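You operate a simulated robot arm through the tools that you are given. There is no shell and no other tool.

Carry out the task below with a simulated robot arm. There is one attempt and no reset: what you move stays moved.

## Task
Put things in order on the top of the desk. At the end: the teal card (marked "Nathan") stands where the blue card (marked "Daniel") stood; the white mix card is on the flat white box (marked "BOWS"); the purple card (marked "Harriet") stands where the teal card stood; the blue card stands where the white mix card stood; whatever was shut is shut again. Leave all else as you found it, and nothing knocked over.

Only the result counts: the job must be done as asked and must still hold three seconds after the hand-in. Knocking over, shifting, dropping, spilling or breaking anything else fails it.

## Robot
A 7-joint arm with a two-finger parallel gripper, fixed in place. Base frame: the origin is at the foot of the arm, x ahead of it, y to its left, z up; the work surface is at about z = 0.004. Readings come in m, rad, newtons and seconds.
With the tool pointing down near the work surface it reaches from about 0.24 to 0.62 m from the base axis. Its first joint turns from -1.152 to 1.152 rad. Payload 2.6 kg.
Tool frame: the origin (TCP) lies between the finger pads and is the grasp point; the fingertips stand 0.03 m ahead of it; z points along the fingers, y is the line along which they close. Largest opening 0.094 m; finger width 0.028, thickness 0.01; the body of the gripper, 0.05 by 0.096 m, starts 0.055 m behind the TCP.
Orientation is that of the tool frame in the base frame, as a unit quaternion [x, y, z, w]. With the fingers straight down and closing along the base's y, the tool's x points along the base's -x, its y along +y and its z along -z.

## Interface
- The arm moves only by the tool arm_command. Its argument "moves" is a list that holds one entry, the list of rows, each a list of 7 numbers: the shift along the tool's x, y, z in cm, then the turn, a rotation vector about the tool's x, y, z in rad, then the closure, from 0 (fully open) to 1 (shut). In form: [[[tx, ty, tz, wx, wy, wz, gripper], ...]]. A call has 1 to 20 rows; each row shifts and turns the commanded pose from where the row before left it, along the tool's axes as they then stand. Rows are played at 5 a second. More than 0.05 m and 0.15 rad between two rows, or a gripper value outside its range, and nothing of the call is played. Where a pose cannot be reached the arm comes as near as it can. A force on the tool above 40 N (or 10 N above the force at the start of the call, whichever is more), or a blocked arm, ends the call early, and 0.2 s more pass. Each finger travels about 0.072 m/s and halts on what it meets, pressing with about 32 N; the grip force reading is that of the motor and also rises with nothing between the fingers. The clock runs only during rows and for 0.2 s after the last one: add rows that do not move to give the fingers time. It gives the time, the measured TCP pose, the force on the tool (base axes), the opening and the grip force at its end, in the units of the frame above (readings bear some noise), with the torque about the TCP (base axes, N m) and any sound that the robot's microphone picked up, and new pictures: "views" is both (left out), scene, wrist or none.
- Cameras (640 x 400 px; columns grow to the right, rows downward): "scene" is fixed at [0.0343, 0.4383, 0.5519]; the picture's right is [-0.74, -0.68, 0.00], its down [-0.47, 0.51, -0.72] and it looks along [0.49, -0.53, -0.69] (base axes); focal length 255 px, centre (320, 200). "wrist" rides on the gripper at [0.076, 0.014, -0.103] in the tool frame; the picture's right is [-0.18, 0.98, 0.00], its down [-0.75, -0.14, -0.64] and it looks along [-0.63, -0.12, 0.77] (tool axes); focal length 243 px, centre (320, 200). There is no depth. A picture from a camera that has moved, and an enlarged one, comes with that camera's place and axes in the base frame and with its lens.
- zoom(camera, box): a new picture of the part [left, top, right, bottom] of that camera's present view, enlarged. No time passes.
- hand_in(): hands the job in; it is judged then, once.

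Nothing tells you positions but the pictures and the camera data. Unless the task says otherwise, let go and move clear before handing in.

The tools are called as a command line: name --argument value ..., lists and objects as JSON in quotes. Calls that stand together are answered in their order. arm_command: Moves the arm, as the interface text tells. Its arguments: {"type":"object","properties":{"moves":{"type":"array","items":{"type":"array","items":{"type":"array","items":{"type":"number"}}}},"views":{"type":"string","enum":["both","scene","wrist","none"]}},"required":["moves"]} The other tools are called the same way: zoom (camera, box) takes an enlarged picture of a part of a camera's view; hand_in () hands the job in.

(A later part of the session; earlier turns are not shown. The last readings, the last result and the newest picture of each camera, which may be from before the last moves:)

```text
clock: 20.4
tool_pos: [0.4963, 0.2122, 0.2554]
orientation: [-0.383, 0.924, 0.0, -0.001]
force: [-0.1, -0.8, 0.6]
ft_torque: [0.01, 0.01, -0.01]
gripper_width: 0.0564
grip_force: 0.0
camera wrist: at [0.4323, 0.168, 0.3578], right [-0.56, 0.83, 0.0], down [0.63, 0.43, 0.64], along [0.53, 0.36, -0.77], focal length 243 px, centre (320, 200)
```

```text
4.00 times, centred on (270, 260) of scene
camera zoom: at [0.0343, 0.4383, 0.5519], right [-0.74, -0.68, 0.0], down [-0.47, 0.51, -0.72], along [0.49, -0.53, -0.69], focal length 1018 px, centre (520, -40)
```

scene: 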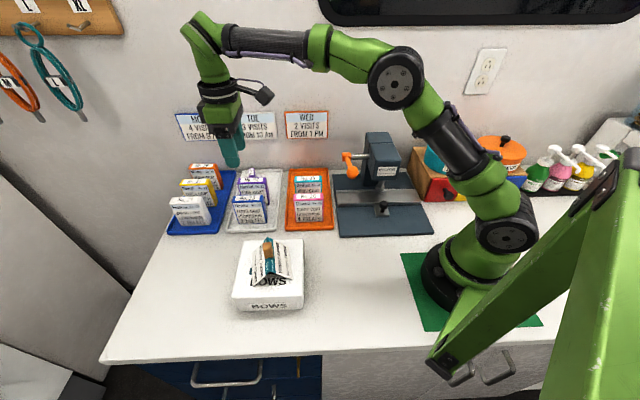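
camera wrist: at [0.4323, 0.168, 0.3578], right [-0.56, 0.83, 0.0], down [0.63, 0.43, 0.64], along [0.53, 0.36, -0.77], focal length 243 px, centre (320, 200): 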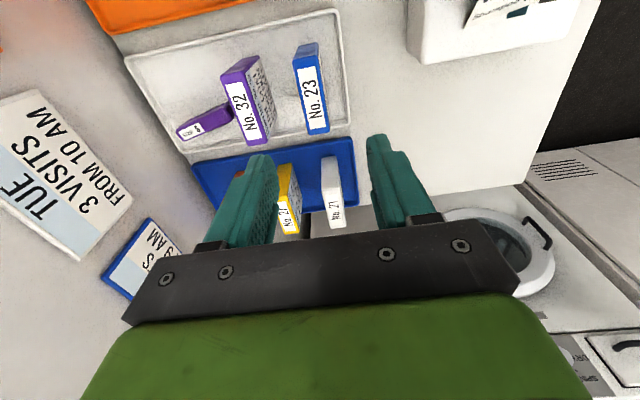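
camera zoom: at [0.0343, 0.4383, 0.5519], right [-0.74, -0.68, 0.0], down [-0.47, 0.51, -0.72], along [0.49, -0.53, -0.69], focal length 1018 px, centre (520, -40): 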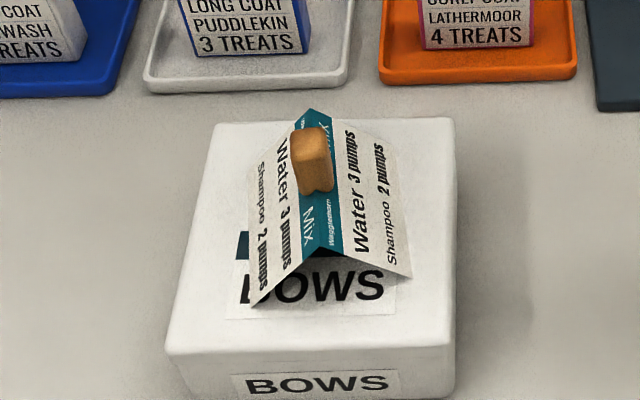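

The mix card sits well on the box. Daniel's top centre is at about (0.504, 0.208), aligned with the tool; I'll centre over it and descend to just above it.

arm_command --moves '[[[-0.25, -0.84, 0, 0, 0, 0, 0.4], [0, 0, 3, 0, 0, 0, 0.4], [0, 0, 3, 0, 0, 0, 0.4], [0, 0, 3, 0, 0, 0, 0.4], [0, 0, 2.5, 0, 0, 0, 0.4], [0, 0, 0, 0, 0, 0, 0.4]]]'

zoom --camera "wrist" --box '[200, 20, 440, 220]'

zoom --camera "scene" --box '[180, 130, 320, 250]'

```text
clock: 21.8
tool_pos: [0.5023, 0.2092, 0.1414]
orientation: [-0.382, 0.924, 0.0, 0.0]
force: [0.1, -0.4, 0.5]
ft_torque: [0.02, -0.01, -0.01]
gripper_width: 0.0563
grip_force: 0.1
camera wrist: at [0.4388, 0.1662, 0.2432], right [-0.56, 0.83, 0.0], down [0.63, 0.43, 0.64], along [0.53, 0.36, -0.77], focal length 243 px, centre (320, 200)
```

scene: 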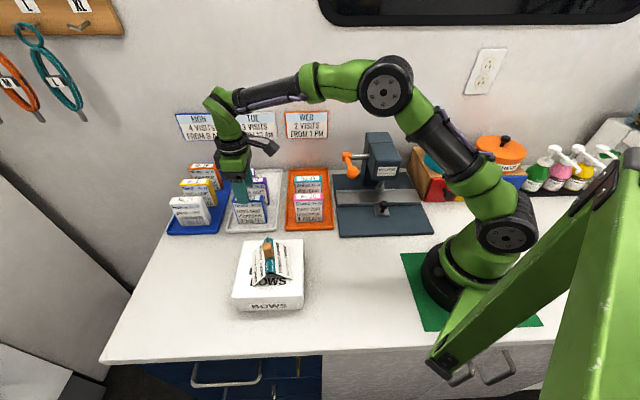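
wrist: 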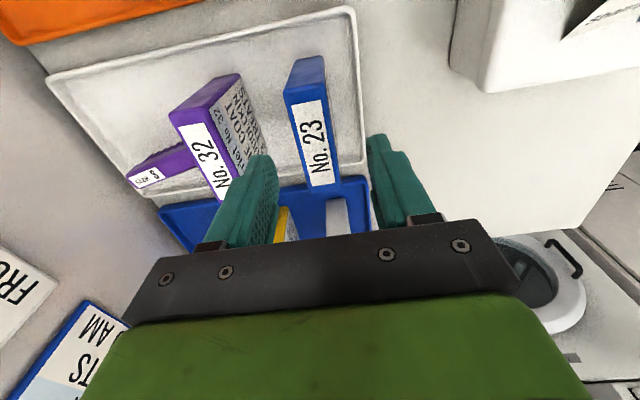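

```text
2.00 times, centred on (320, 120) of wrist
camera zoom: at [0.4388, 0.1662, 0.2432], right [-0.56, 0.83, 0.0], down [0.63, 0.43, 0.64], along [0.53, 0.36, -0.77], focal length 485 px, centre (320, 360)
```

zoom: 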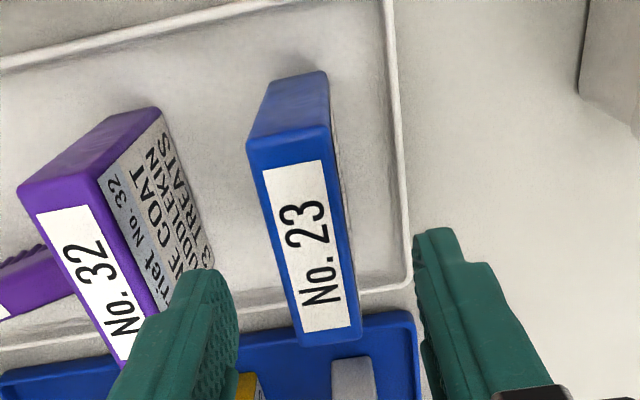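

```text
3.33 times, centred on (250, 190) of scene
camera zoom: at [0.0343, 0.4383, 0.5519], right [-0.74, -0.68, 0.0], down [-0.47, 0.51, -0.72], along [0.49, -0.53, -0.69], focal length 849 px, centre (553, 233)
```

zoom: 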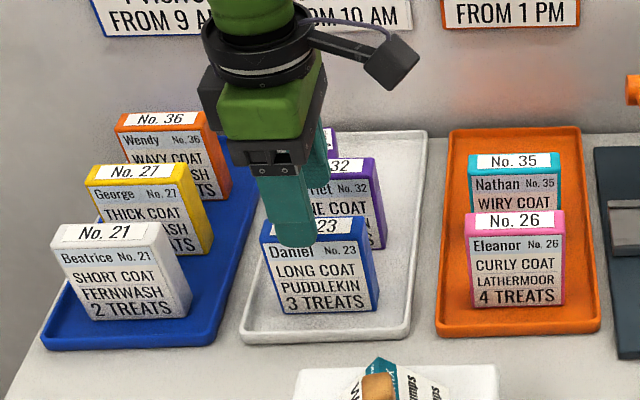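

Nearly centred; a 3 mm correction along the closing axis, then down to grip height.

arm_command --moves '[[[-0.1, -0.3, 0, 0, 0, 0, 0.4], [0, 0, 2, 0, 0, 0, 0.4], [0, 0, 2, 0, 0, 0, 0.4], [0, 0, 0, 0, 0, 0, 0.4]]]' --views "wrist"

zoom --camera "wrist" --box '[200, 20, 440, 220]'

zoom --camera "scene" --box '[180, 130, 320, 250]'

```text
clock: 22.8
tool_pos: [0.5044, 0.2068, 0.103]
orientation: [-0.382, 0.924, 0.0, 0.0]
force: [0.0, 0.2, -1.2]
ft_torque: [0.03, 0.03, 0.0]
gripper_width: 0.0565
grip_force: 0.0
camera wrist: at [0.4406, 0.1622, 0.2051], right [-0.56, 0.83, 0.0], down [0.63, 0.43, 0.64], along [0.53, 0.36, -0.77], focal length 243 px, centre (320, 200)
```

wrist: 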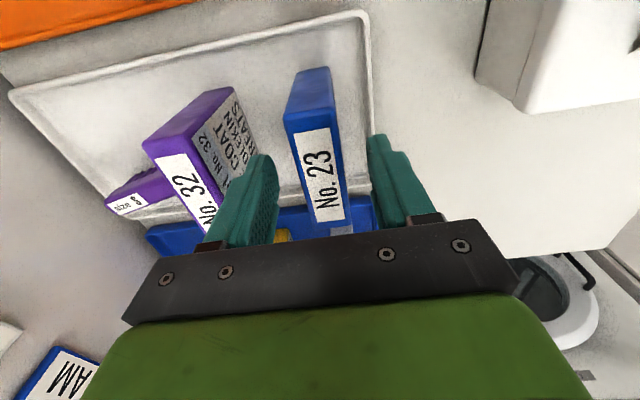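

```text
2.00 times, centred on (320, 120) of wrist
camera zoom: at [0.4406, 0.1622, 0.2051], right [-0.56, 0.83, 0.0], down [0.63, 0.43, 0.64], along [0.53, 0.36, -0.77], focal length 485 px, centre (320, 360)
```

zoom: 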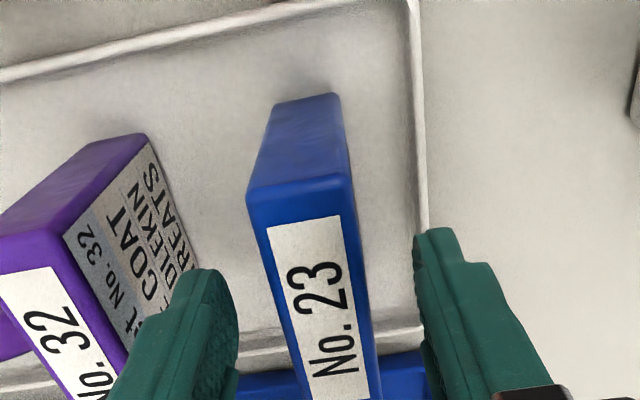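

```text
3.33 times, centred on (250, 190) of scene
camera zoom: at [0.0343, 0.4383, 0.5519], right [-0.74, -0.68, 0.0], down [-0.47, 0.51, -0.72], along [0.49, -0.53, -0.69], focal length 849 px, centre (553, 233)
```

zoom: 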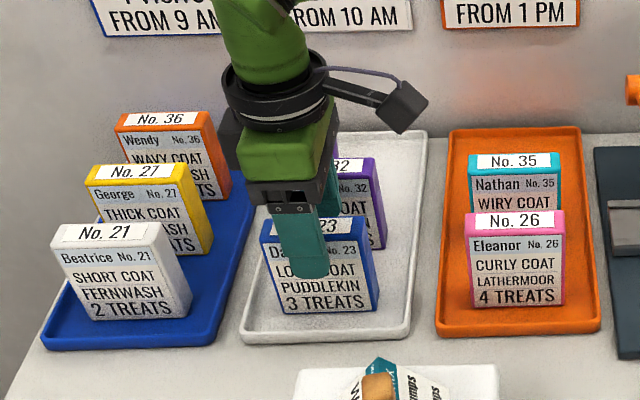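

Well centred. Down 2.5 cm more and close gently on the blue card.

arm_command --moves '[[[0, 0, 1.3, 0, 0, 0, 0.4], [0, 0, 1.2, 0, 0, 0, 0.4], [0, 0, 0, 0, 0, 0, 0.4], [0, 0, 0, 0, 0, 0, 0.55], [0, 0, 0, 0, 0, 0, 0.65], [0, 0, 0, 0, 0, 0, 0.75], [0, 0, 0, 0, 0, 0, 0.85], [0, 0, 0, 0, 0, 0, 0.85]]]'

zoom --camera "scene" --box '[180, 130, 320, 250]'

```text
clock: 24.6
tool_pos: [0.5042, 0.2076, 0.0792]
orientation: [-0.382, 0.924, 0.0, 0.0]
force: [0.2, -0.2, -1.0]
ft_torque: [0.0, 0.03, 0.0]
gripper_width: 0.0298
grip_force: 31.7
camera wrist: at [0.441, 0.1629, 0.1805], right [-0.57, 0.82, 0.0], down [0.63, 0.43, 0.64], along [0.53, 0.36, -0.77], focal length 243 px, centre (320, 200)
```

scene: 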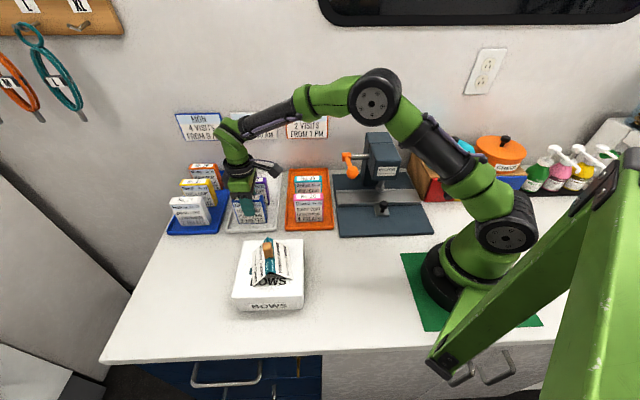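
wrist: 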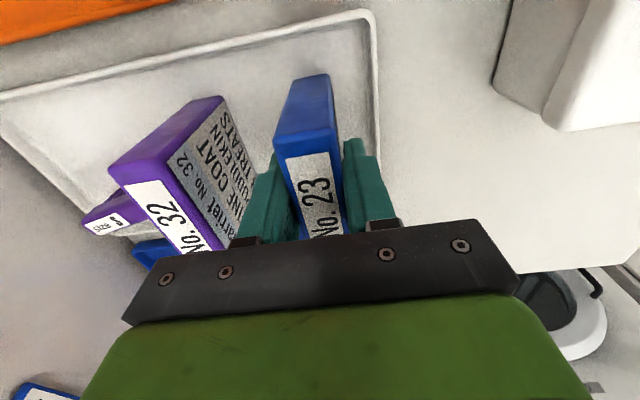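

```text
3.33 times, centred on (250, 190) of scene
camera zoom: at [0.0343, 0.4383, 0.5519], right [-0.74, -0.68, 0.0], down [-0.47, 0.51, -0.72], along [0.49, -0.53, -0.69], focal length 849 px, centre (553, 233)
```

zoom: 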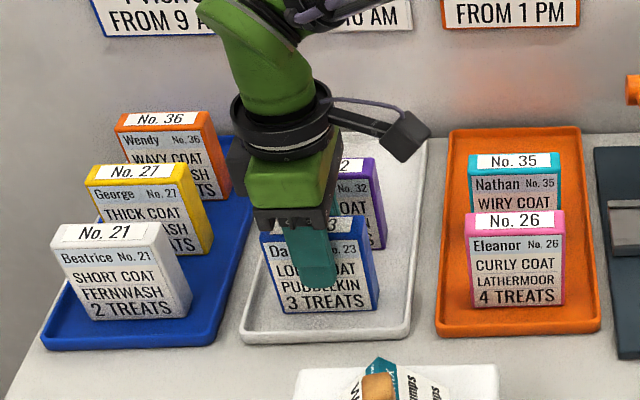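

Gripped at 30 mm without shifting it; Daniel's spot is TCP (0.504, 0.207, z 0.079). Lifting and carrying it above the mix card's old place at (0.5005, -0.014).

arm_command --moves '[[[0, 0, -0.5, 0, 0, 0, 0.85], [0, 0, -1.5, 0, 0, 0, 0.85], [0, 0, -3, 0, 0, 0, 0.85], [0, 0, -4, 0, 0, 0, 0.85], [0, 0, -4, 0, 0, 0, 0.85], [0, 0, -4, 0, 0, 0, 0.85], [2.65, -2.565, 0, 0, 0, 0, 0.85], [2.65, -2.565, 0, 0, 0, 0, 0.85], [2.65, -2.565, 0, 0, 0, 0, 0.85], [2.65, -2.565, 0, 0, 0, 0, 0.85], [2.65, -2.565, 0, 0, 0, 0, 0.85], [2.65, -2.565, 0, 0, 0, 0, 0.85], [0, 0, 0, 0, 0, 0, 0.85]]]'

```text
clock: 27.4
tool_pos: [0.5052, -0.0125, 0.2487]
orientation: [-0.384, 0.923, 0.0, 0.001]
force: [-0.2, 0.0, -0.3]
ft_torque: [0.03, 0.01, -0.01]
gripper_width: 0.0296
grip_force: 31.8
camera wrist: at [0.4408, -0.057, 0.351], right [-0.57, 0.82, 0.0], down [0.63, 0.43, 0.64], along [0.53, 0.36, -0.77], focal length 243 px, centre (320, 200)
```

scene: 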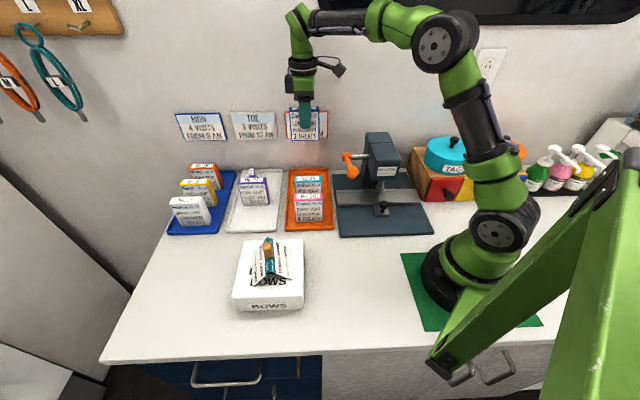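
wrist: 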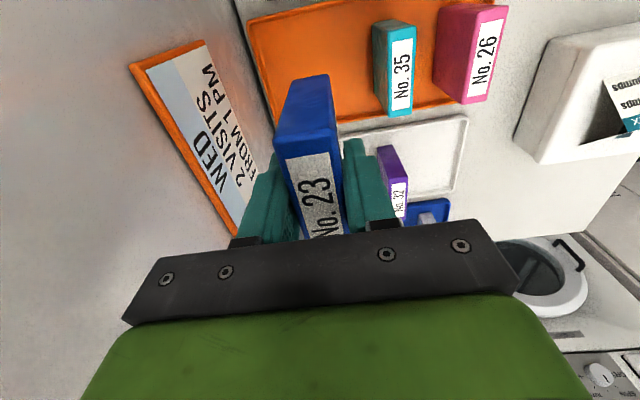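

Daniel is upright above its target; small correction (4 mm) and descend to just above the tray.

arm_command --moves '[[[0.38, 0.16, 0, 0, 0, 0, 0.85], [0, 0, 3.5, 0, 0, 0, 0.85], [0, 0, 3.5, 0, 0, 0, 0.85], [0, 0, 3, 0, 0, 0, 0.85], [0, 0, 2.5, 0, 0, 0, 0.85], [0, 0, 1.5, 0, 0, 0, 0.85], [0, 0, 0, 0, 0, 0, 0.85]]]'

zoom --camera "scene" --box '[260, 110, 360, 210]'

```text
clock: 29.0
tool_pos: [0.4984, -0.015, 0.1095]
orientation: [-0.383, 0.924, 0.0, 0.0]
force: [0.2, -0.3, 0.0]
ft_torque: [-0.03, 0.01, 0.0]
gripper_width: 0.0295
grip_force: 32.2
camera wrist: at [0.4351, -0.0584, 0.2115], right [-0.56, 0.83, 0.0], down [0.63, 0.43, 0.64], along [0.53, 0.36, -0.77], focal length 243 px, centre (320, 200)
```

scene: 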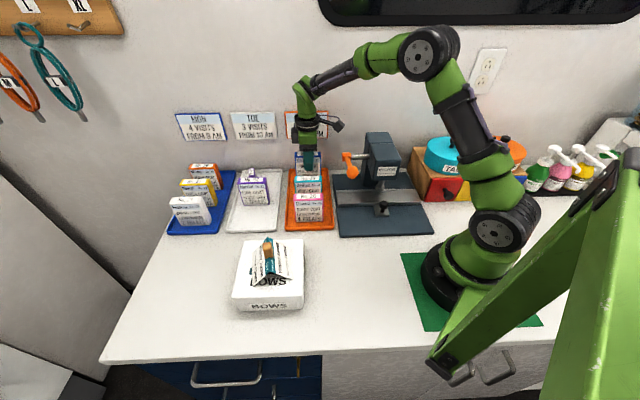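
wrist: 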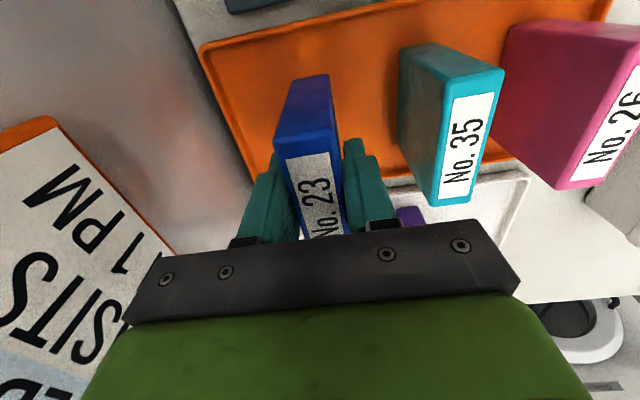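

```text
4.00 times, centred on (310, 160) of scene
camera zoom: at [0.0343, 0.4383, 0.5519], right [-0.74, -0.68, 0.0], down [-0.47, 0.51, -0.72], along [0.49, -0.53, -0.69], focal length 1018 px, centre (360, 360)
```

zoom: 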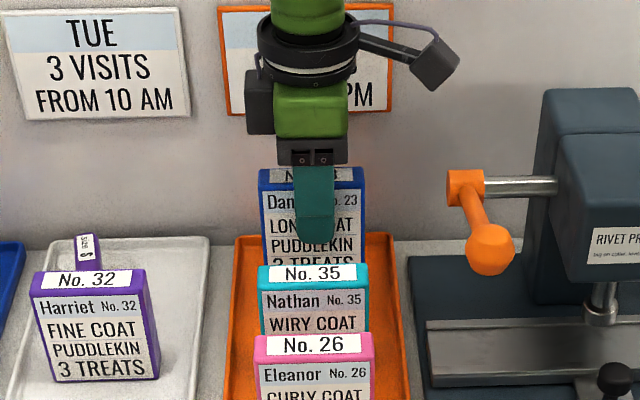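

Upright with ample clearance around. Lowering to within a few millimetres of the tray floor.

arm_command --moves '[[[-0.14, -0.14, 1, 0, 0, 0, 0.85], [0, 0, 1, 0, 0, 0, 0.85], [0, 0, 0.5, 0, 0, 0, 0.85], [0, 0, 0.2, 0, 0, 0, 0.85], [0, 0, 0, 0, 0, 0, 0.85]]]' --views "none"

```text
clock: 30.2
tool_pos: [0.4996, -0.0149, 0.0827]
orientation: [-0.382, 0.924, 0.0, 0.0]
force: [-0.5, -0.2, -0.8]
ft_torque: [0.02, 0.0, 0.0]
gripper_width: 0.0296
grip_force: 32.2
```

arm_command --moves '[[[0, 0, 0.1, 0, 0, 0, 0.85], [0, 0, 0.1, 0, 0, 0, 0.85], [0, 0, 0, 0, 0, 0, 0.85]]]' --views "none"

```text
clock: 31.0
tool_pos: [0.4975, -0.0161, 0.0796]
orientation: [-0.382, 0.924, 0.001, 0.0]
force: [-0.2, -0.9, -1.1]
ft_torque: [-0.04, 0.0, 0.02]
gripper_width: 0.0299
grip_force: 31.9
```

arm_command --moves '[[[0, 0, 0.1, 0, 0, 0, 0.85], [0, 0, 0, 0, 0, 0, 0.85]]]' --views "none"

```text
clock: 31.6
tool_pos: [0.4975, -0.0155, 0.0789]
orientation: [-0.382, 0.924, 0.0, 0.0]
force: [0.0, -0.6, -0.1]
ft_torque: [-0.01, 0.04, -0.01]
gripper_width: 0.0294
grip_force: 31.8
```

arm_command --moves '[[[0, 0, 0.1, 0, 0, 0, 0.85], [0, 0, 0, 0, 0, 0, 0.85]]]' --views "none"

```text
clock: 32.2
tool_pos: [0.4971, -0.0149, 0.0771]
orientation: [-0.382, 0.924, 0.0, 0.0]
force: [-2.0, 0.1, 3.6]
ft_torque: [0.03, 0.08, -0.02]
gripper_width: 0.0296
grip_force: 32.2
```

Light contact (3.6 N) at z ≈ 0.077: the card is on the tray floor. Opening, then checking before lifting.

arm_command --moves '[[[0, 0, 0, 0, 0, 0, 0.65], [0, 0, 0, 0, 0, 0, 0.55], [0, 0, 0, 0, 0, 0, 0.45], [0, 0, 0, 0, 0, 0, 0.45]]]'

zoom --camera "scene" --box '[260, 110, 360, 210]'

```text
clock: 33.2
tool_pos: [0.4975, -0.015, 0.0773]
orientation: [-0.383, 0.924, 0.0, 0.001]
force: [0.1, -1.1, 0.0]
ft_torque: [-0.05, 0.01, -0.02]
gripper_width: 0.0519
grip_force: 0.1
camera wrist: at [0.434, -0.0592, 0.1799], right [-0.57, 0.82, 0.0], down [0.63, 0.43, 0.64], along [0.53, 0.36, -0.77], focal length 243 px, centre (320, 200)
```

scene: 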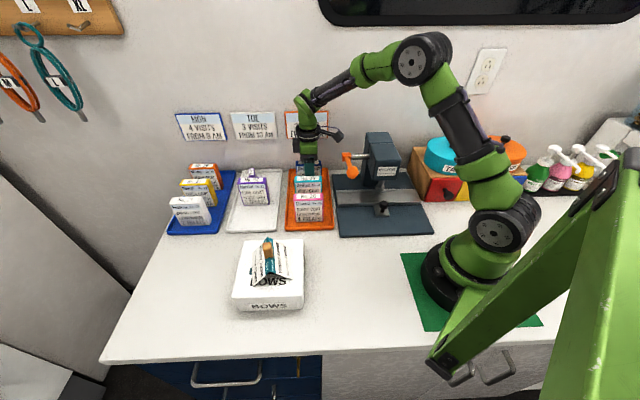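
wrist: 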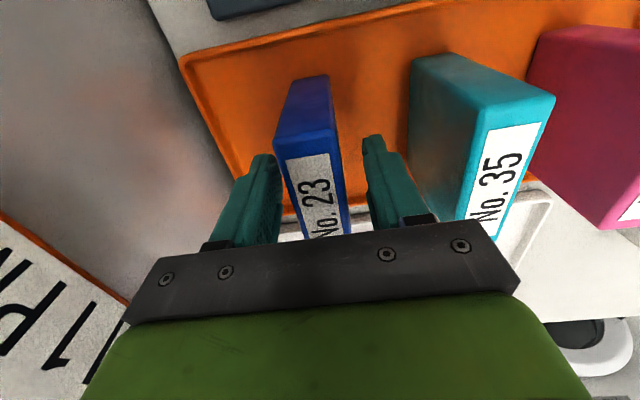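

```text
4.00 times, centred on (310, 160) of scene
camera zoom: at [0.0343, 0.4383, 0.5519], right [-0.74, -0.68, 0.0], down [-0.47, 0.51, -0.72], along [0.49, -0.53, -0.69], focal length 1018 px, centre (360, 360)
```

zoom: 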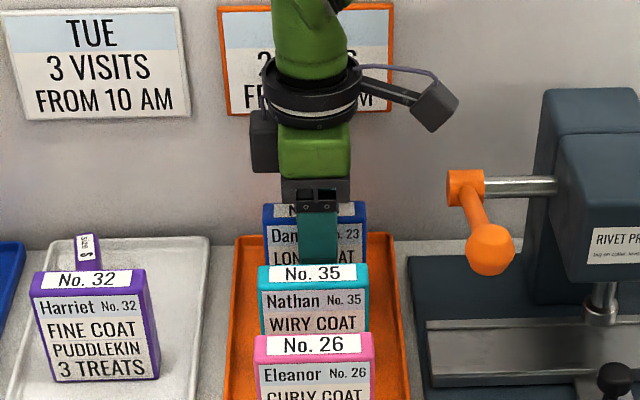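

Daniel stands in place. Lifting clear and moving 8.3 cm forward to over the teal Nathan card.

arm_command --moves '[[[0, 0, -1, 0, 0, 0, 0.45], [0, 0, -3, 0, 0, 0, 0.45], [0, 0, -4, 0, 0, 0, 0.45], [0, 0, -4, 0, 0, 0, 0.4], [0, 0, -1, 0, 0, 0, 0.4], [0, 4, 0, 0, 0, 0, 0.4], [0, 4.3, 0, 0, 0, 0, 0.4], [0, 0, 0, 0, 0, 0, 0.4]]]'

zoom --camera "wrist" --box '[200, 0, 440, 200]'

zoom --camera "scene" --box '[260, 110, 380, 230]'

```text
clock: 35.0
tool_pos: [0.4361, 0.0464, 0.2103]
orientation: [-0.382, 0.924, 0.0, 0.0]
force: [-0.4, 0.0, -0.2]
ft_torque: [-0.02, 0.0, 0.0]
gripper_width: 0.0564
grip_force: 0.1
camera wrist: at [0.3726, 0.002, 0.3117], right [-0.57, 0.82, 0.0], down [0.63, 0.43, 0.64], along [0.53, 0.36, -0.77], focal length 243 px, centre (320, 200)
```

scene: 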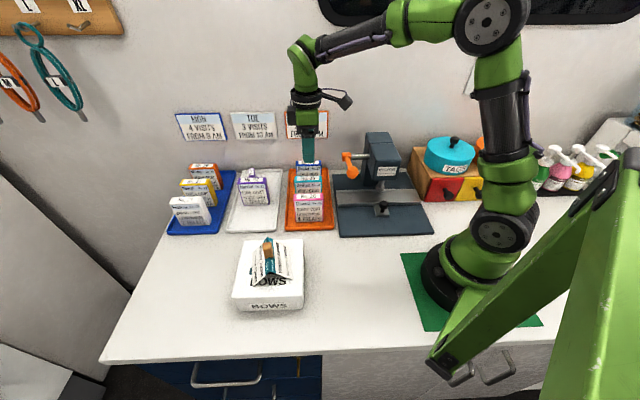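
wrist: 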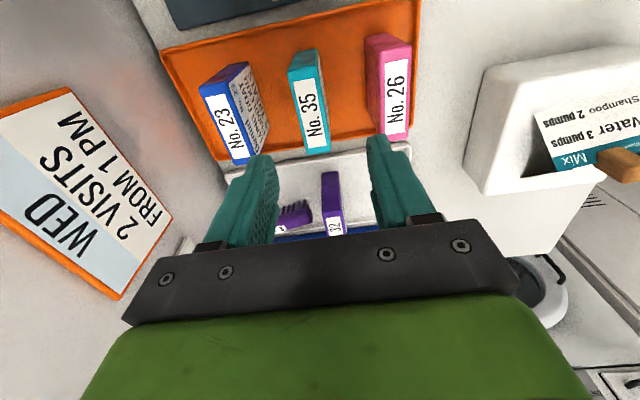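

```text
2.00 times, centred on (320, 100) of wrist
camera zoom: at [0.3726, 0.002, 0.3117], right [-0.57, 0.82, 0.0], down [0.63, 0.43, 0.64], along [0.53, 0.36, -0.77], focal length 485 px, centre (320, 400)
```

zoom: 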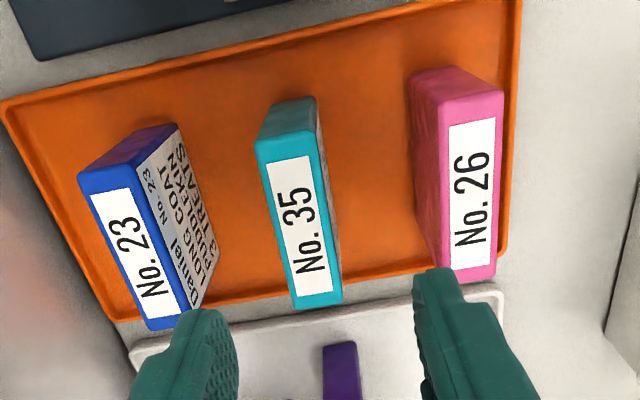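

```text
3.33 times, centred on (320, 170) of scene
camera zoom: at [0.0343, 0.4383, 0.5519], right [-0.74, -0.68, 0.0], down [-0.47, 0.51, -0.72], along [0.49, -0.53, -0.69], focal length 849 px, centre (320, 300)
```

zoom: 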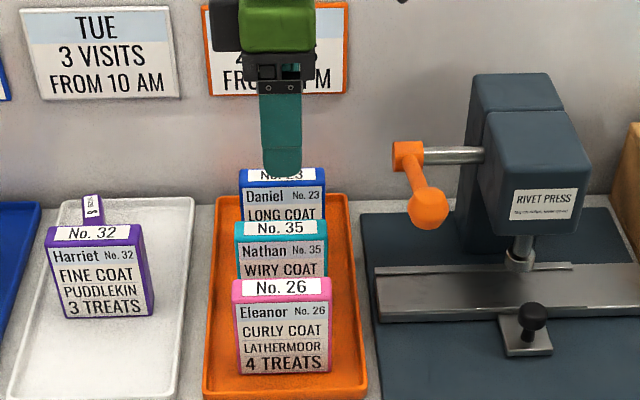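

Nathan's top centre is about 7 mm off along the closing axis; correcting, then descending to just above it.

arm_command --moves '[[[-0.15, -0.75, 0, 0, 0, 0, 0.4], [0, 0, 2.5, 0, 0, 0, 0.4], [0, 0, 2.5, 0, 0, 0, 0.4], [0, 0, 2, 0, 0, 0, 0.4], [0, 0, 0, 0, 0, 0, 0.4]]]'

zoom --camera "wrist" --box '[200, 20, 440, 220]'

zoom --camera "scene" --box '[260, 110, 380, 230]'

```text
clock: 36.2
tool_pos: [0.4462, 0.0388, 0.14]
orientation: [-0.382, 0.924, 0.0, 0.0]
force: [1.2, -0.5, 0.5]
ft_torque: [-0.02, -0.01, 0.01]
gripper_width: 0.0565
grip_force: 0.1
camera wrist: at [0.3833, -0.0055, 0.2422], right [-0.56, 0.83, 0.0], down [0.63, 0.43, 0.64], along [0.53, 0.36, -0.77], focal length 243 px, centre (320, 200)
```

scene: 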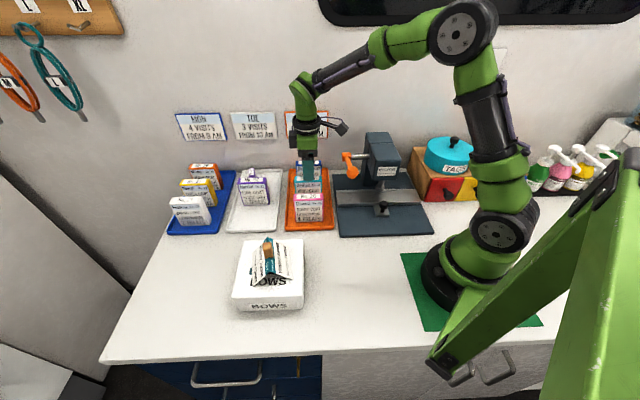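
wrist: 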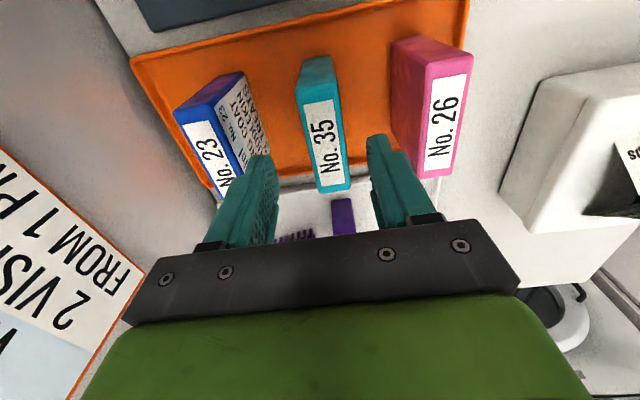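

```text
2.00 times, centred on (320, 120) of wrist
camera zoom: at [0.3833, -0.0055, 0.2422], right [-0.56, 0.83, 0.0], down [0.63, 0.43, 0.64], along [0.53, 0.36, -0.77], focal length 485 px, centre (320, 360)
```

zoom: 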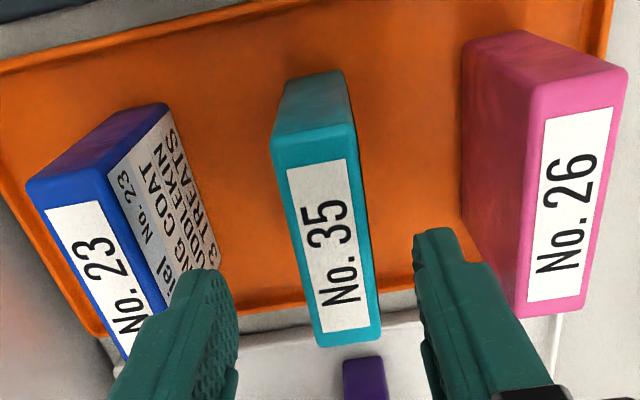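

```text
3.33 times, centred on (320, 170) of scene
camera zoom: at [0.0343, 0.4383, 0.5519], right [-0.74, -0.68, 0.0], down [-0.47, 0.51, -0.72], along [0.49, -0.53, -0.69], focal length 849 px, centre (320, 300)
```

zoom: 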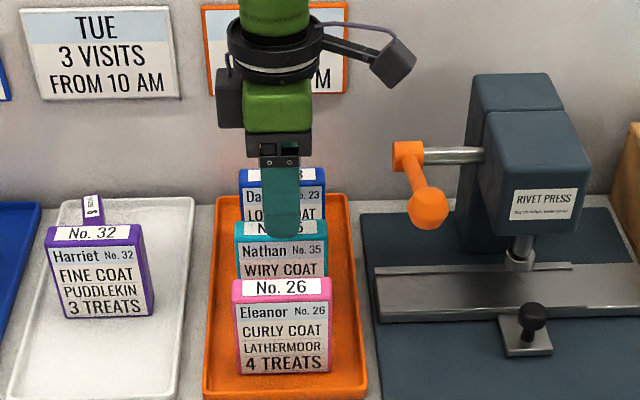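

Overshot slightly because the arm was still settling; correcting +4 mm and descending further.

arm_command --moves '[[[0.1, 0.43, 0, 0, 0, 0, 0.4], [0, 0, 0, 0, 0, 0, 0.4], [0, 0, 1.5, 0, 0, 0, 0.4], [0, 0, 1.5, 0, 0, 0, 0.4], [0, 0, 0, 0, 0, 0, 0.4], [0, 0, 0, 0, 0, 0, 0.4]]]'

zoom --camera "wrist" --box '[200, 20, 440, 220]'

zoom --camera "scene" --box '[260, 110, 380, 230]'

```text
clock: 37.6
tool_pos: [0.4444, 0.0403, 0.108]
orientation: [-0.383, 0.924, 0.001, 0.0]
force: [0.2, 0.6, -0.1]
ft_torque: [-0.01, -0.01, 0.0]
gripper_width: 0.0563
grip_force: 0.0
camera wrist: at [0.3796, -0.0035, 0.2108], right [-0.57, 0.82, 0.0], down [0.63, 0.43, 0.64], along [0.53, 0.36, -0.77], focal length 243 px, centre (320, 200)
```

scene: 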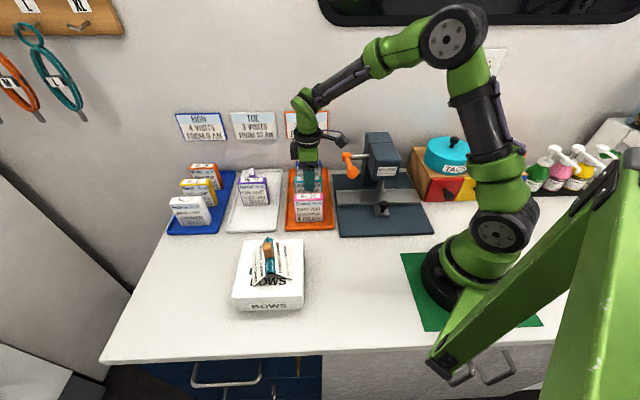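
wrist: 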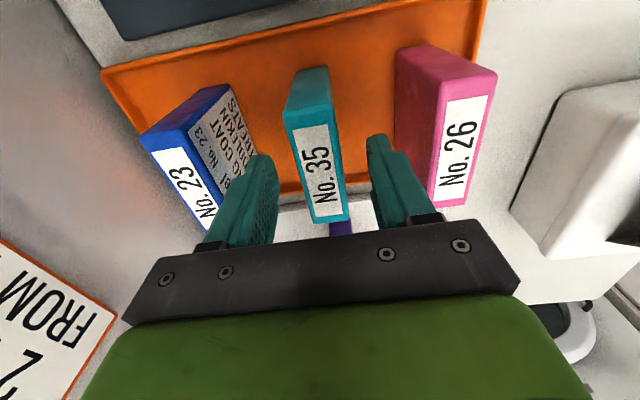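

```text
2.00 times, centred on (320, 120) of wrist
camera zoom: at [0.3796, -0.0035, 0.2108], right [-0.57, 0.82, 0.0], down [0.63, 0.43, 0.64], along [0.53, 0.36, -0.77], focal length 485 px, centre (320, 360)
```

zoom: 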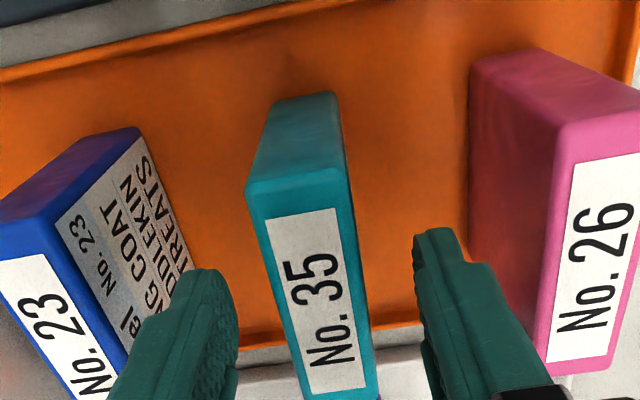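

```text
3.33 times, centred on (320, 170) of scene
camera zoom: at [0.0343, 0.4383, 0.5519], right [-0.74, -0.68, 0.0], down [-0.47, 0.51, -0.72], along [0.49, -0.53, -0.69], focal length 849 px, centre (320, 300)
```

zoom: 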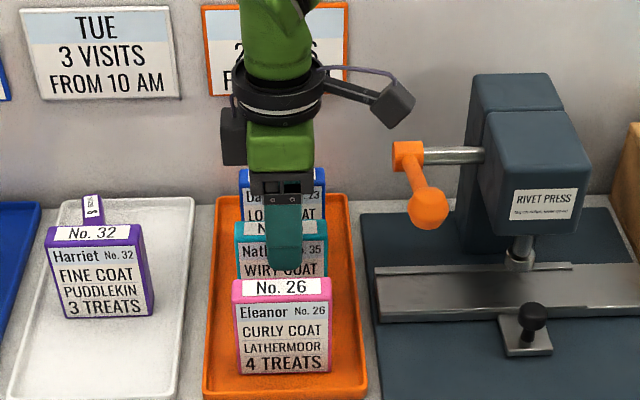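

Centred on Nathan, and the camera is well clear of the press lever. Down 2 cm and close.

arm_command --moves '[[[0, 0, 1, 0, 0, 0, 0.4], [0, 0, 1, 0, 0, 0, 0.4], [0, 0, 0, 0, 0, 0, 0.4], [0, 0, 0, 0, 0, 0, 0.55], [0, 0, 0, 0, 0, 0, 0.65], [0, 0, 0, 0, 0, 0, 0.75], [0, 0, 0, 0, 0, 0, 0.85], [0, 0, 0, 0, 0, 0, 0.85]]]'

zoom --camera "scene" --box '[260, 110, 380, 230]'

```text
clock: 39.4
tool_pos: [0.4433, 0.0394, 0.0863]
orientation: [-0.383, 0.924, 0.0, 0.0]
force: [-0.3, -0.6, 0.3]
ft_torque: [-0.03, 0.02, -0.02]
gripper_width: 0.0299
grip_force: 32.1
camera wrist: at [0.3792, -0.0037, 0.1895], right [-0.57, 0.82, 0.0], down [0.63, 0.43, 0.64], along [0.53, 0.36, -0.77], focal length 243 px, centre (320, 200)
```

scene: 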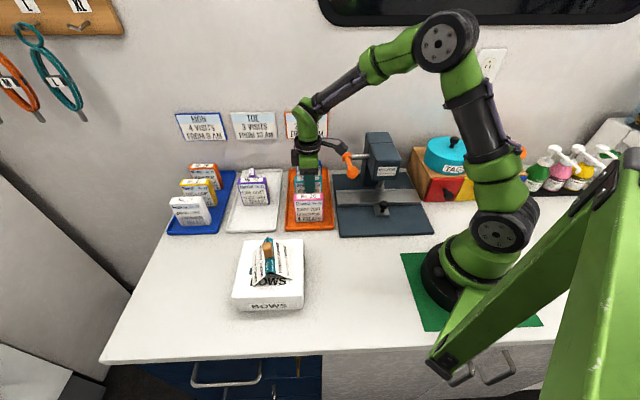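
wrist: 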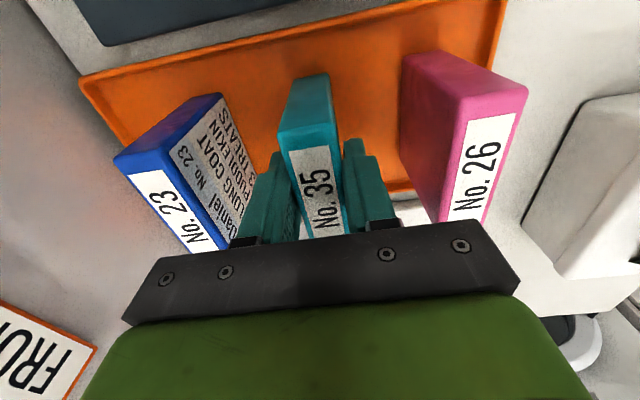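

```text
3.33 times, centred on (320, 170) of scene
camera zoom: at [0.0343, 0.4383, 0.5519], right [-0.74, -0.68, 0.0], down [-0.47, 0.51, -0.72], along [0.49, -0.53, -0.69], focal length 849 px, centre (320, 300)
```

zoom: 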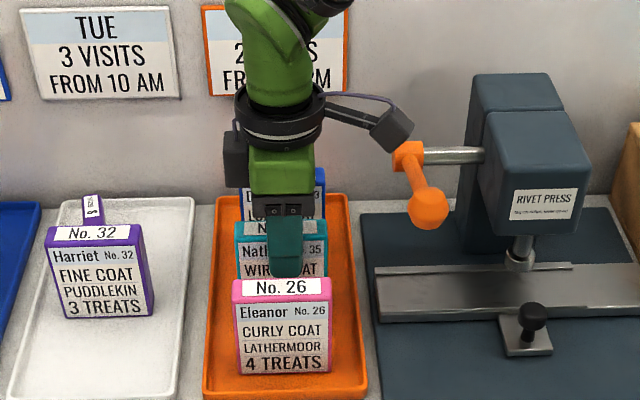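

Nathan is gripped (TCP spot ≈ (0.443, 0.040, z 0.0865)). Lifting and carrying it to Daniel's old spot.

arm_command --moves '[[[0, 0, -0.5, 0, 0, 0, 0.85], [0, 0, -1.5, 0, 0, 0, 0.85], [0, 0, -3, 0, 0, 0, 0.85], [0, 0, -4, 0, 0, 0, 0.85], [0, 0, -4, 0, 0, 0, 0.85], [0, 0, -4, 0, 0, 0, 0.85], [-3.23, 1.49, 0, 0, 0, 0, 0.85], [-3.23, 1.49, 0, 0, 0, 0, 0.85], [-3.23, 1.49, 0, 0, 0, 0, 0.85], [-3.23, 1.49, 0, 0, 0, 0, 0.85], [-3.22, 1.51, 0, 0, 0, 0, 0.85], [0, 0, 0, 0, 0, 0, 0.85], [0, 0, 0, 0, 0, 0, 0.85]]]'

zoom --camera "scene" --box '[180, 130, 360, 250]'

```text
clock: 42.2
tool_pos: [0.5025, 0.2095, 0.2564]
orientation: [-0.383, 0.924, 0.0, 0.0]
force: [0.4, 0.0, -0.7]
ft_torque: [-0.02, 0.02, 0.04]
gripper_width: 0.0296
grip_force: 31.8
camera wrist: at [0.4389, 0.1653, 0.3601], right [-0.56, 0.83, 0.0], down [0.63, 0.43, 0.64], along [0.53, 0.36, -0.77], focal length 243 px, centre (320, 200)
```

scene: 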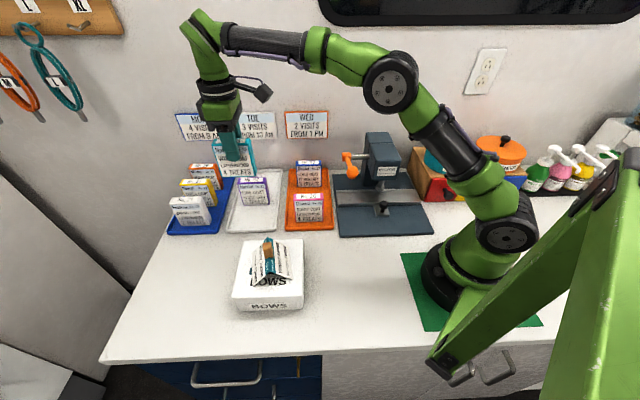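
wrist: 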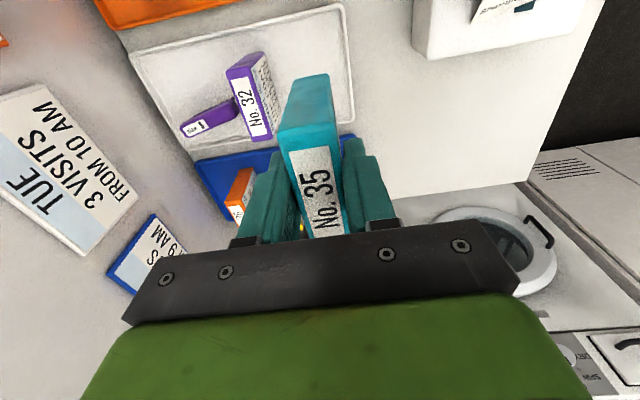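

```text
3.33 times, centred on (270, 190) of scene
camera zoom: at [0.0343, 0.4383, 0.5519], right [-0.74, -0.68, 0.0], down [-0.47, 0.51, -0.72], along [0.49, -0.53, -0.69], focal length 849 px, centre (487, 233)
```

zoom: 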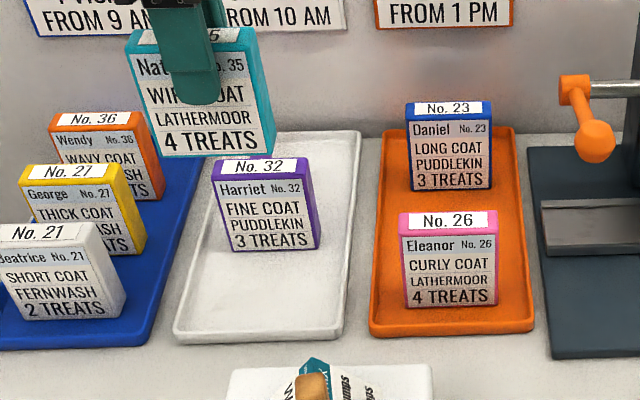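

Daniel stands properly in the orange tray. Adjusting Nathan's position by 3 mm and descending above Daniel's old spot.

arm_command --moves '[[[0, -0.3, 0, 0, 0, 0, 0.85], [0, 0, 4, 0, 0, 0, 0.85], [0, 0, 4, 0, 0, 0, 0.85], [0, 0, 3.5, 0, 0, 0, 0.85], [0, 0, 2.5, 0, 0, 0, 0.85], [0, 0, 1.2, 0, 0, 0, 0.85], [0, 0, 0, 0, 0, 0, 0.85], [0, 0, 0, 0, 0, 0, 0.85]]]'

zoom --camera "scene" --box '[180, 130, 320, 250]'

```text
clock: 44.0
tool_pos: [0.5052, 0.2062, 0.1068]
orientation: [-0.383, 0.924, 0.0, 0.0]
force: [0.2, 0.1, -0.3]
ft_torque: [0.0, 0.02, 0.03]
gripper_width: 0.0296
grip_force: 32.0
camera wrist: at [0.4409, 0.1634, 0.2084], right [-0.57, 0.82, 0.0], down [0.63, 0.43, 0.64], along [0.53, 0.36, -0.77], focal length 243 px, centre (320, 200)
```

scene: 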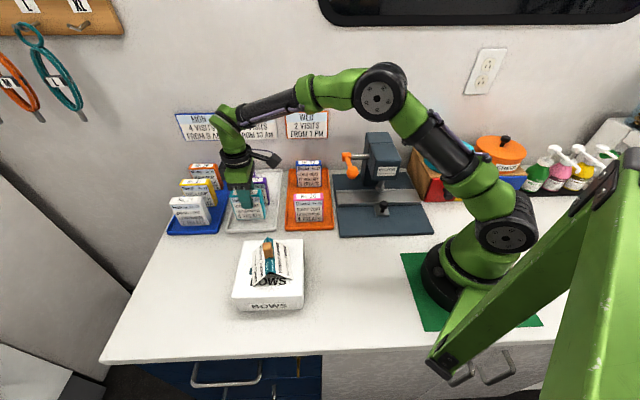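
wrist: 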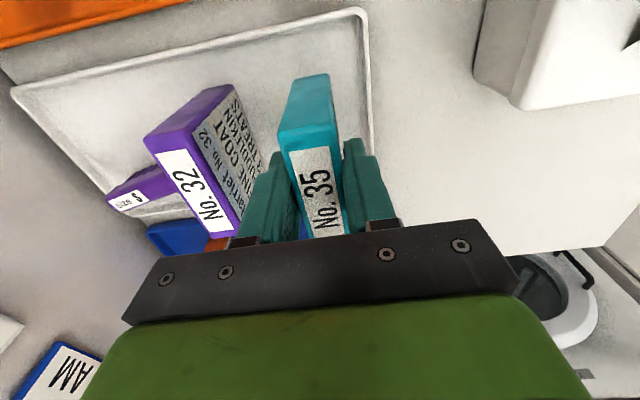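

```text
3.33 times, centred on (250, 190) of scene
camera zoom: at [0.0343, 0.4383, 0.5519], right [-0.74, -0.68, 0.0], down [-0.47, 0.51, -0.72], along [0.49, -0.53, -0.69], focal length 849 px, centre (553, 233)
```

zoom: 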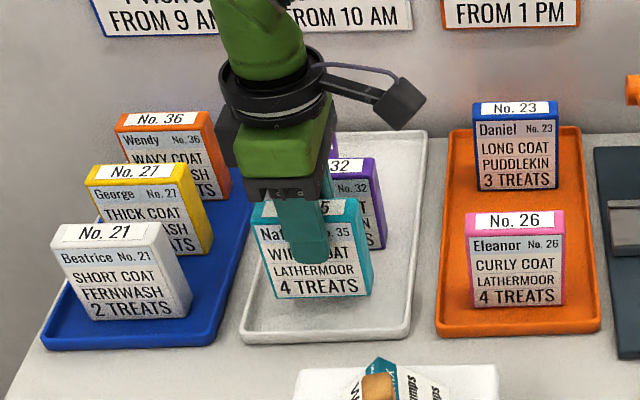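

On target. Lowering to a few mm above expected contact (z ≈ 0.0865).

arm_command --moves '[[[0, 0, 0.8, 0, 0, 0, 0.85], [0, 0, 0.6, 0, 0, 0, 0.85], [0, 0, 0, 0, 0, 0, 0.85]]]' --views "none"

```text
clock: 44.8
tool_pos: [0.5061, 0.2068, 0.0913]
orientation: [-0.383, 0.924, 0.0, 0.0]
force: [0.0, -0.6, -0.6]
ft_torque: [0.0, 0.02, 0.02]
gripper_width: 0.0295
grip_force: 32.0
```

arm_command --moves '[[[0, 0, 0.15, 0, 0, 0, 0.85], [0, 0, 0.15, 0, 0, 0, 0.85], [0, 0, 0, 0, 0, 0, 0.85]]]' --views "none"

```text
clock: 45.6
tool_pos: [0.5045, 0.2065, 0.0891]
orientation: [-0.383, 0.924, -0.001, 0.001]
force: [-0.2, 0.3, -0.6]
ft_torque: [-0.01, -0.03, 0.06]
gripper_width: 0.0295
grip_force: 32.2
```

arm_command --moves '[[[0, 0, 0.1, 0, 0, 0, 0.85], [0, 0, 0, 0, 0, 0, 0.85]]]' --views "none"

```text
clock: 46.2
tool_pos: [0.5056, 0.2064, 0.0865]
orientation: [-0.383, 0.924, 0.0, 0.0]
force: [-0.4, 0.5, 0.6]
ft_torque: [0.05, 0.0, -0.01]
gripper_width: 0.0295
grip_force: 32.1
```

arm_command --moves '[[[0, 0, 0.1, 0, 0, 0, 0.85], [0, 0, 0, 0, 0, 0, 0.85]]]' --views "none"

```text
clock: 46.8
tool_pos: [0.5055, 0.2063, 0.0866]
orientation: [-0.383, 0.924, 0.0, 0.0]
force: [-1.3, -1.1, 5.3]
ft_torque: [-0.04, 0.07, -0.02]
gripper_width: 0.0296
grip_force: 31.9
```

Light contact (5 N): Nathan is on the tray floor. Opening and checking.

arm_command --moves '[[[0, 0, 0, 0, 0, 0, 0.65], [0, 0, 0, 0, 0, 0, 0.55], [0, 0, 0, 0, 0, 0, 0.45], [0, 0, 0, 0, 0, 0, 0.42], [0, 0, 0, 0, 0, 0, 0.42]]]'

zoom --camera "scene" --box '[180, 130, 320, 250]'

```text
clock: 48.0
tool_pos: [0.5045, 0.2069, 0.0866]
orientation: [-0.384, 0.924, 0.001, 0.0]
force: [-0.9, -0.9, 0.0]
ft_torque: [0.02, 0.0, 0.01]
gripper_width: 0.0547
grip_force: 0.0
camera wrist: at [0.441, 0.1626, 0.1889], right [-0.57, 0.82, 0.0], down [0.63, 0.43, 0.64], along [0.53, 0.36, -0.77], focal length 243 px, centre (320, 200)
```

scene: 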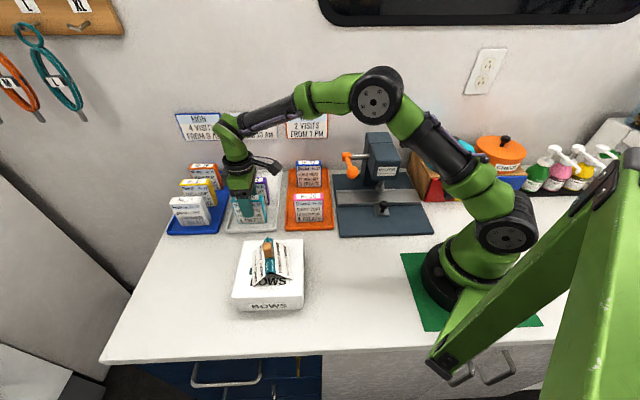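
wrist: 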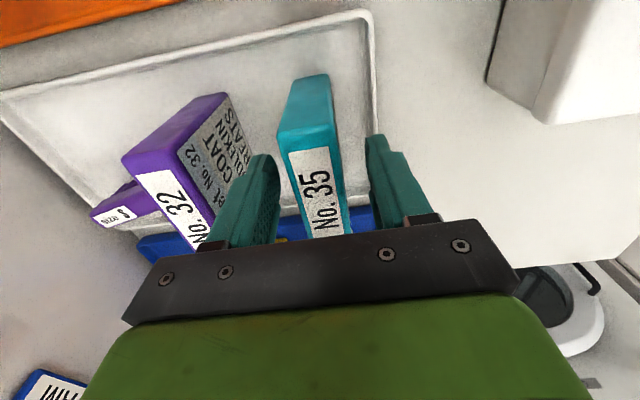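

```text
3.33 times, centred on (250, 190) of scene
camera zoom: at [0.0343, 0.4383, 0.5519], right [-0.74, -0.68, 0.0], down [-0.47, 0.51, -0.72], along [0.49, -0.53, -0.69], focal length 849 px, centre (553, 233)
```

zoom: 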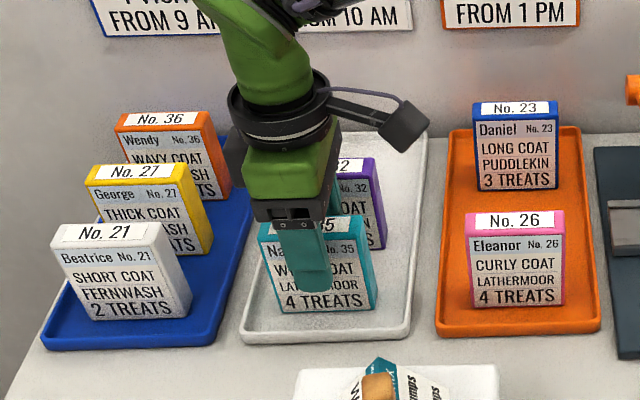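

Nathan is in place. Lifting and moving back over the purple Harriet card; I'll check the comb ("size S") behind it before descending.

arm_command --moves '[[[0, 0, -1, 0, 0, 0, 0.42], [0, 0, -3, 0, 0, 0, 0.42], [0, 0, -4, 0, 0, 0, 0.42], [0, 0, -4, 0, 0, 0, 0.42], [0, -3.9, 0, 0, 0, 0, 0.42], [0, -3.9, 0, 0, 0, 0, 0.45], [0, 0, 0, 0, 0, 0, 0.5], [0, 0, 0, 0, 0, 0, 0.5]]]'

zoom --camera "wrist" --box '[180, 0, 420, 200]'

zoom --camera "scene" --box '[180, 130, 320, 250]'

```text
clock: 49.8
tool_pos: [0.5628, 0.1482, 0.2081]
orientation: [-0.383, 0.924, -0.001, 0.0]
force: [0.2, 0.0, 0.2]
ft_torque: [0.03, 0.0, 0.02]
gripper_width: 0.0468
grip_force: 0.1
camera wrist: at [0.4986, 0.1056, 0.3101], right [-0.57, 0.82, 0.0], down [0.63, 0.43, 0.64], along [0.53, 0.36, -0.77], focal length 243 px, centre (320, 200)
```

scene: 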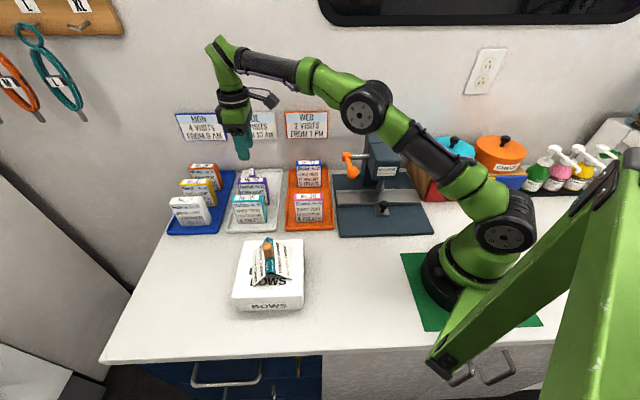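
wrist: 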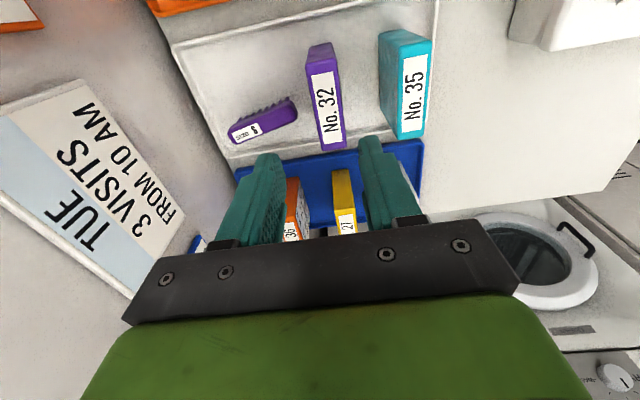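

```text
2.00 times, centred on (300, 100) of wrist
camera zoom: at [0.4986, 0.1056, 0.3101], right [-0.57, 0.82, 0.0], down [0.63, 0.43, 0.64], along [0.53, 0.36, -0.77], focal length 485 px, centre (360, 400)
```

zoom: 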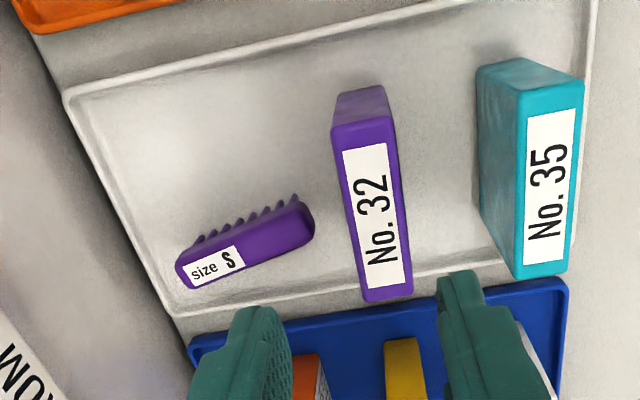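

```text
3.33 times, centred on (250, 190) of scene
camera zoom: at [0.0343, 0.4383, 0.5519], right [-0.74, -0.68, 0.0], down [-0.47, 0.51, -0.72], along [0.49, -0.53, -0.69], focal length 849 px, centre (553, 233)
```

zoom: 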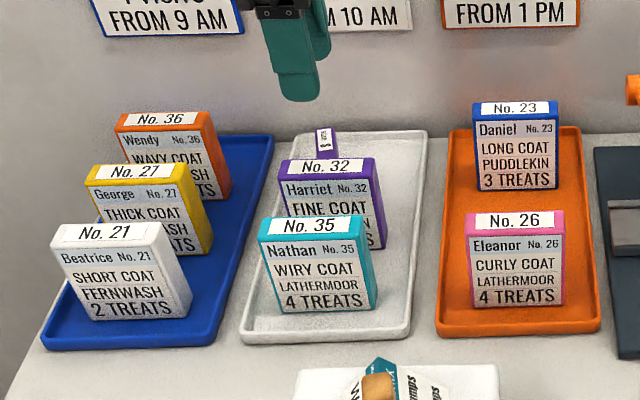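

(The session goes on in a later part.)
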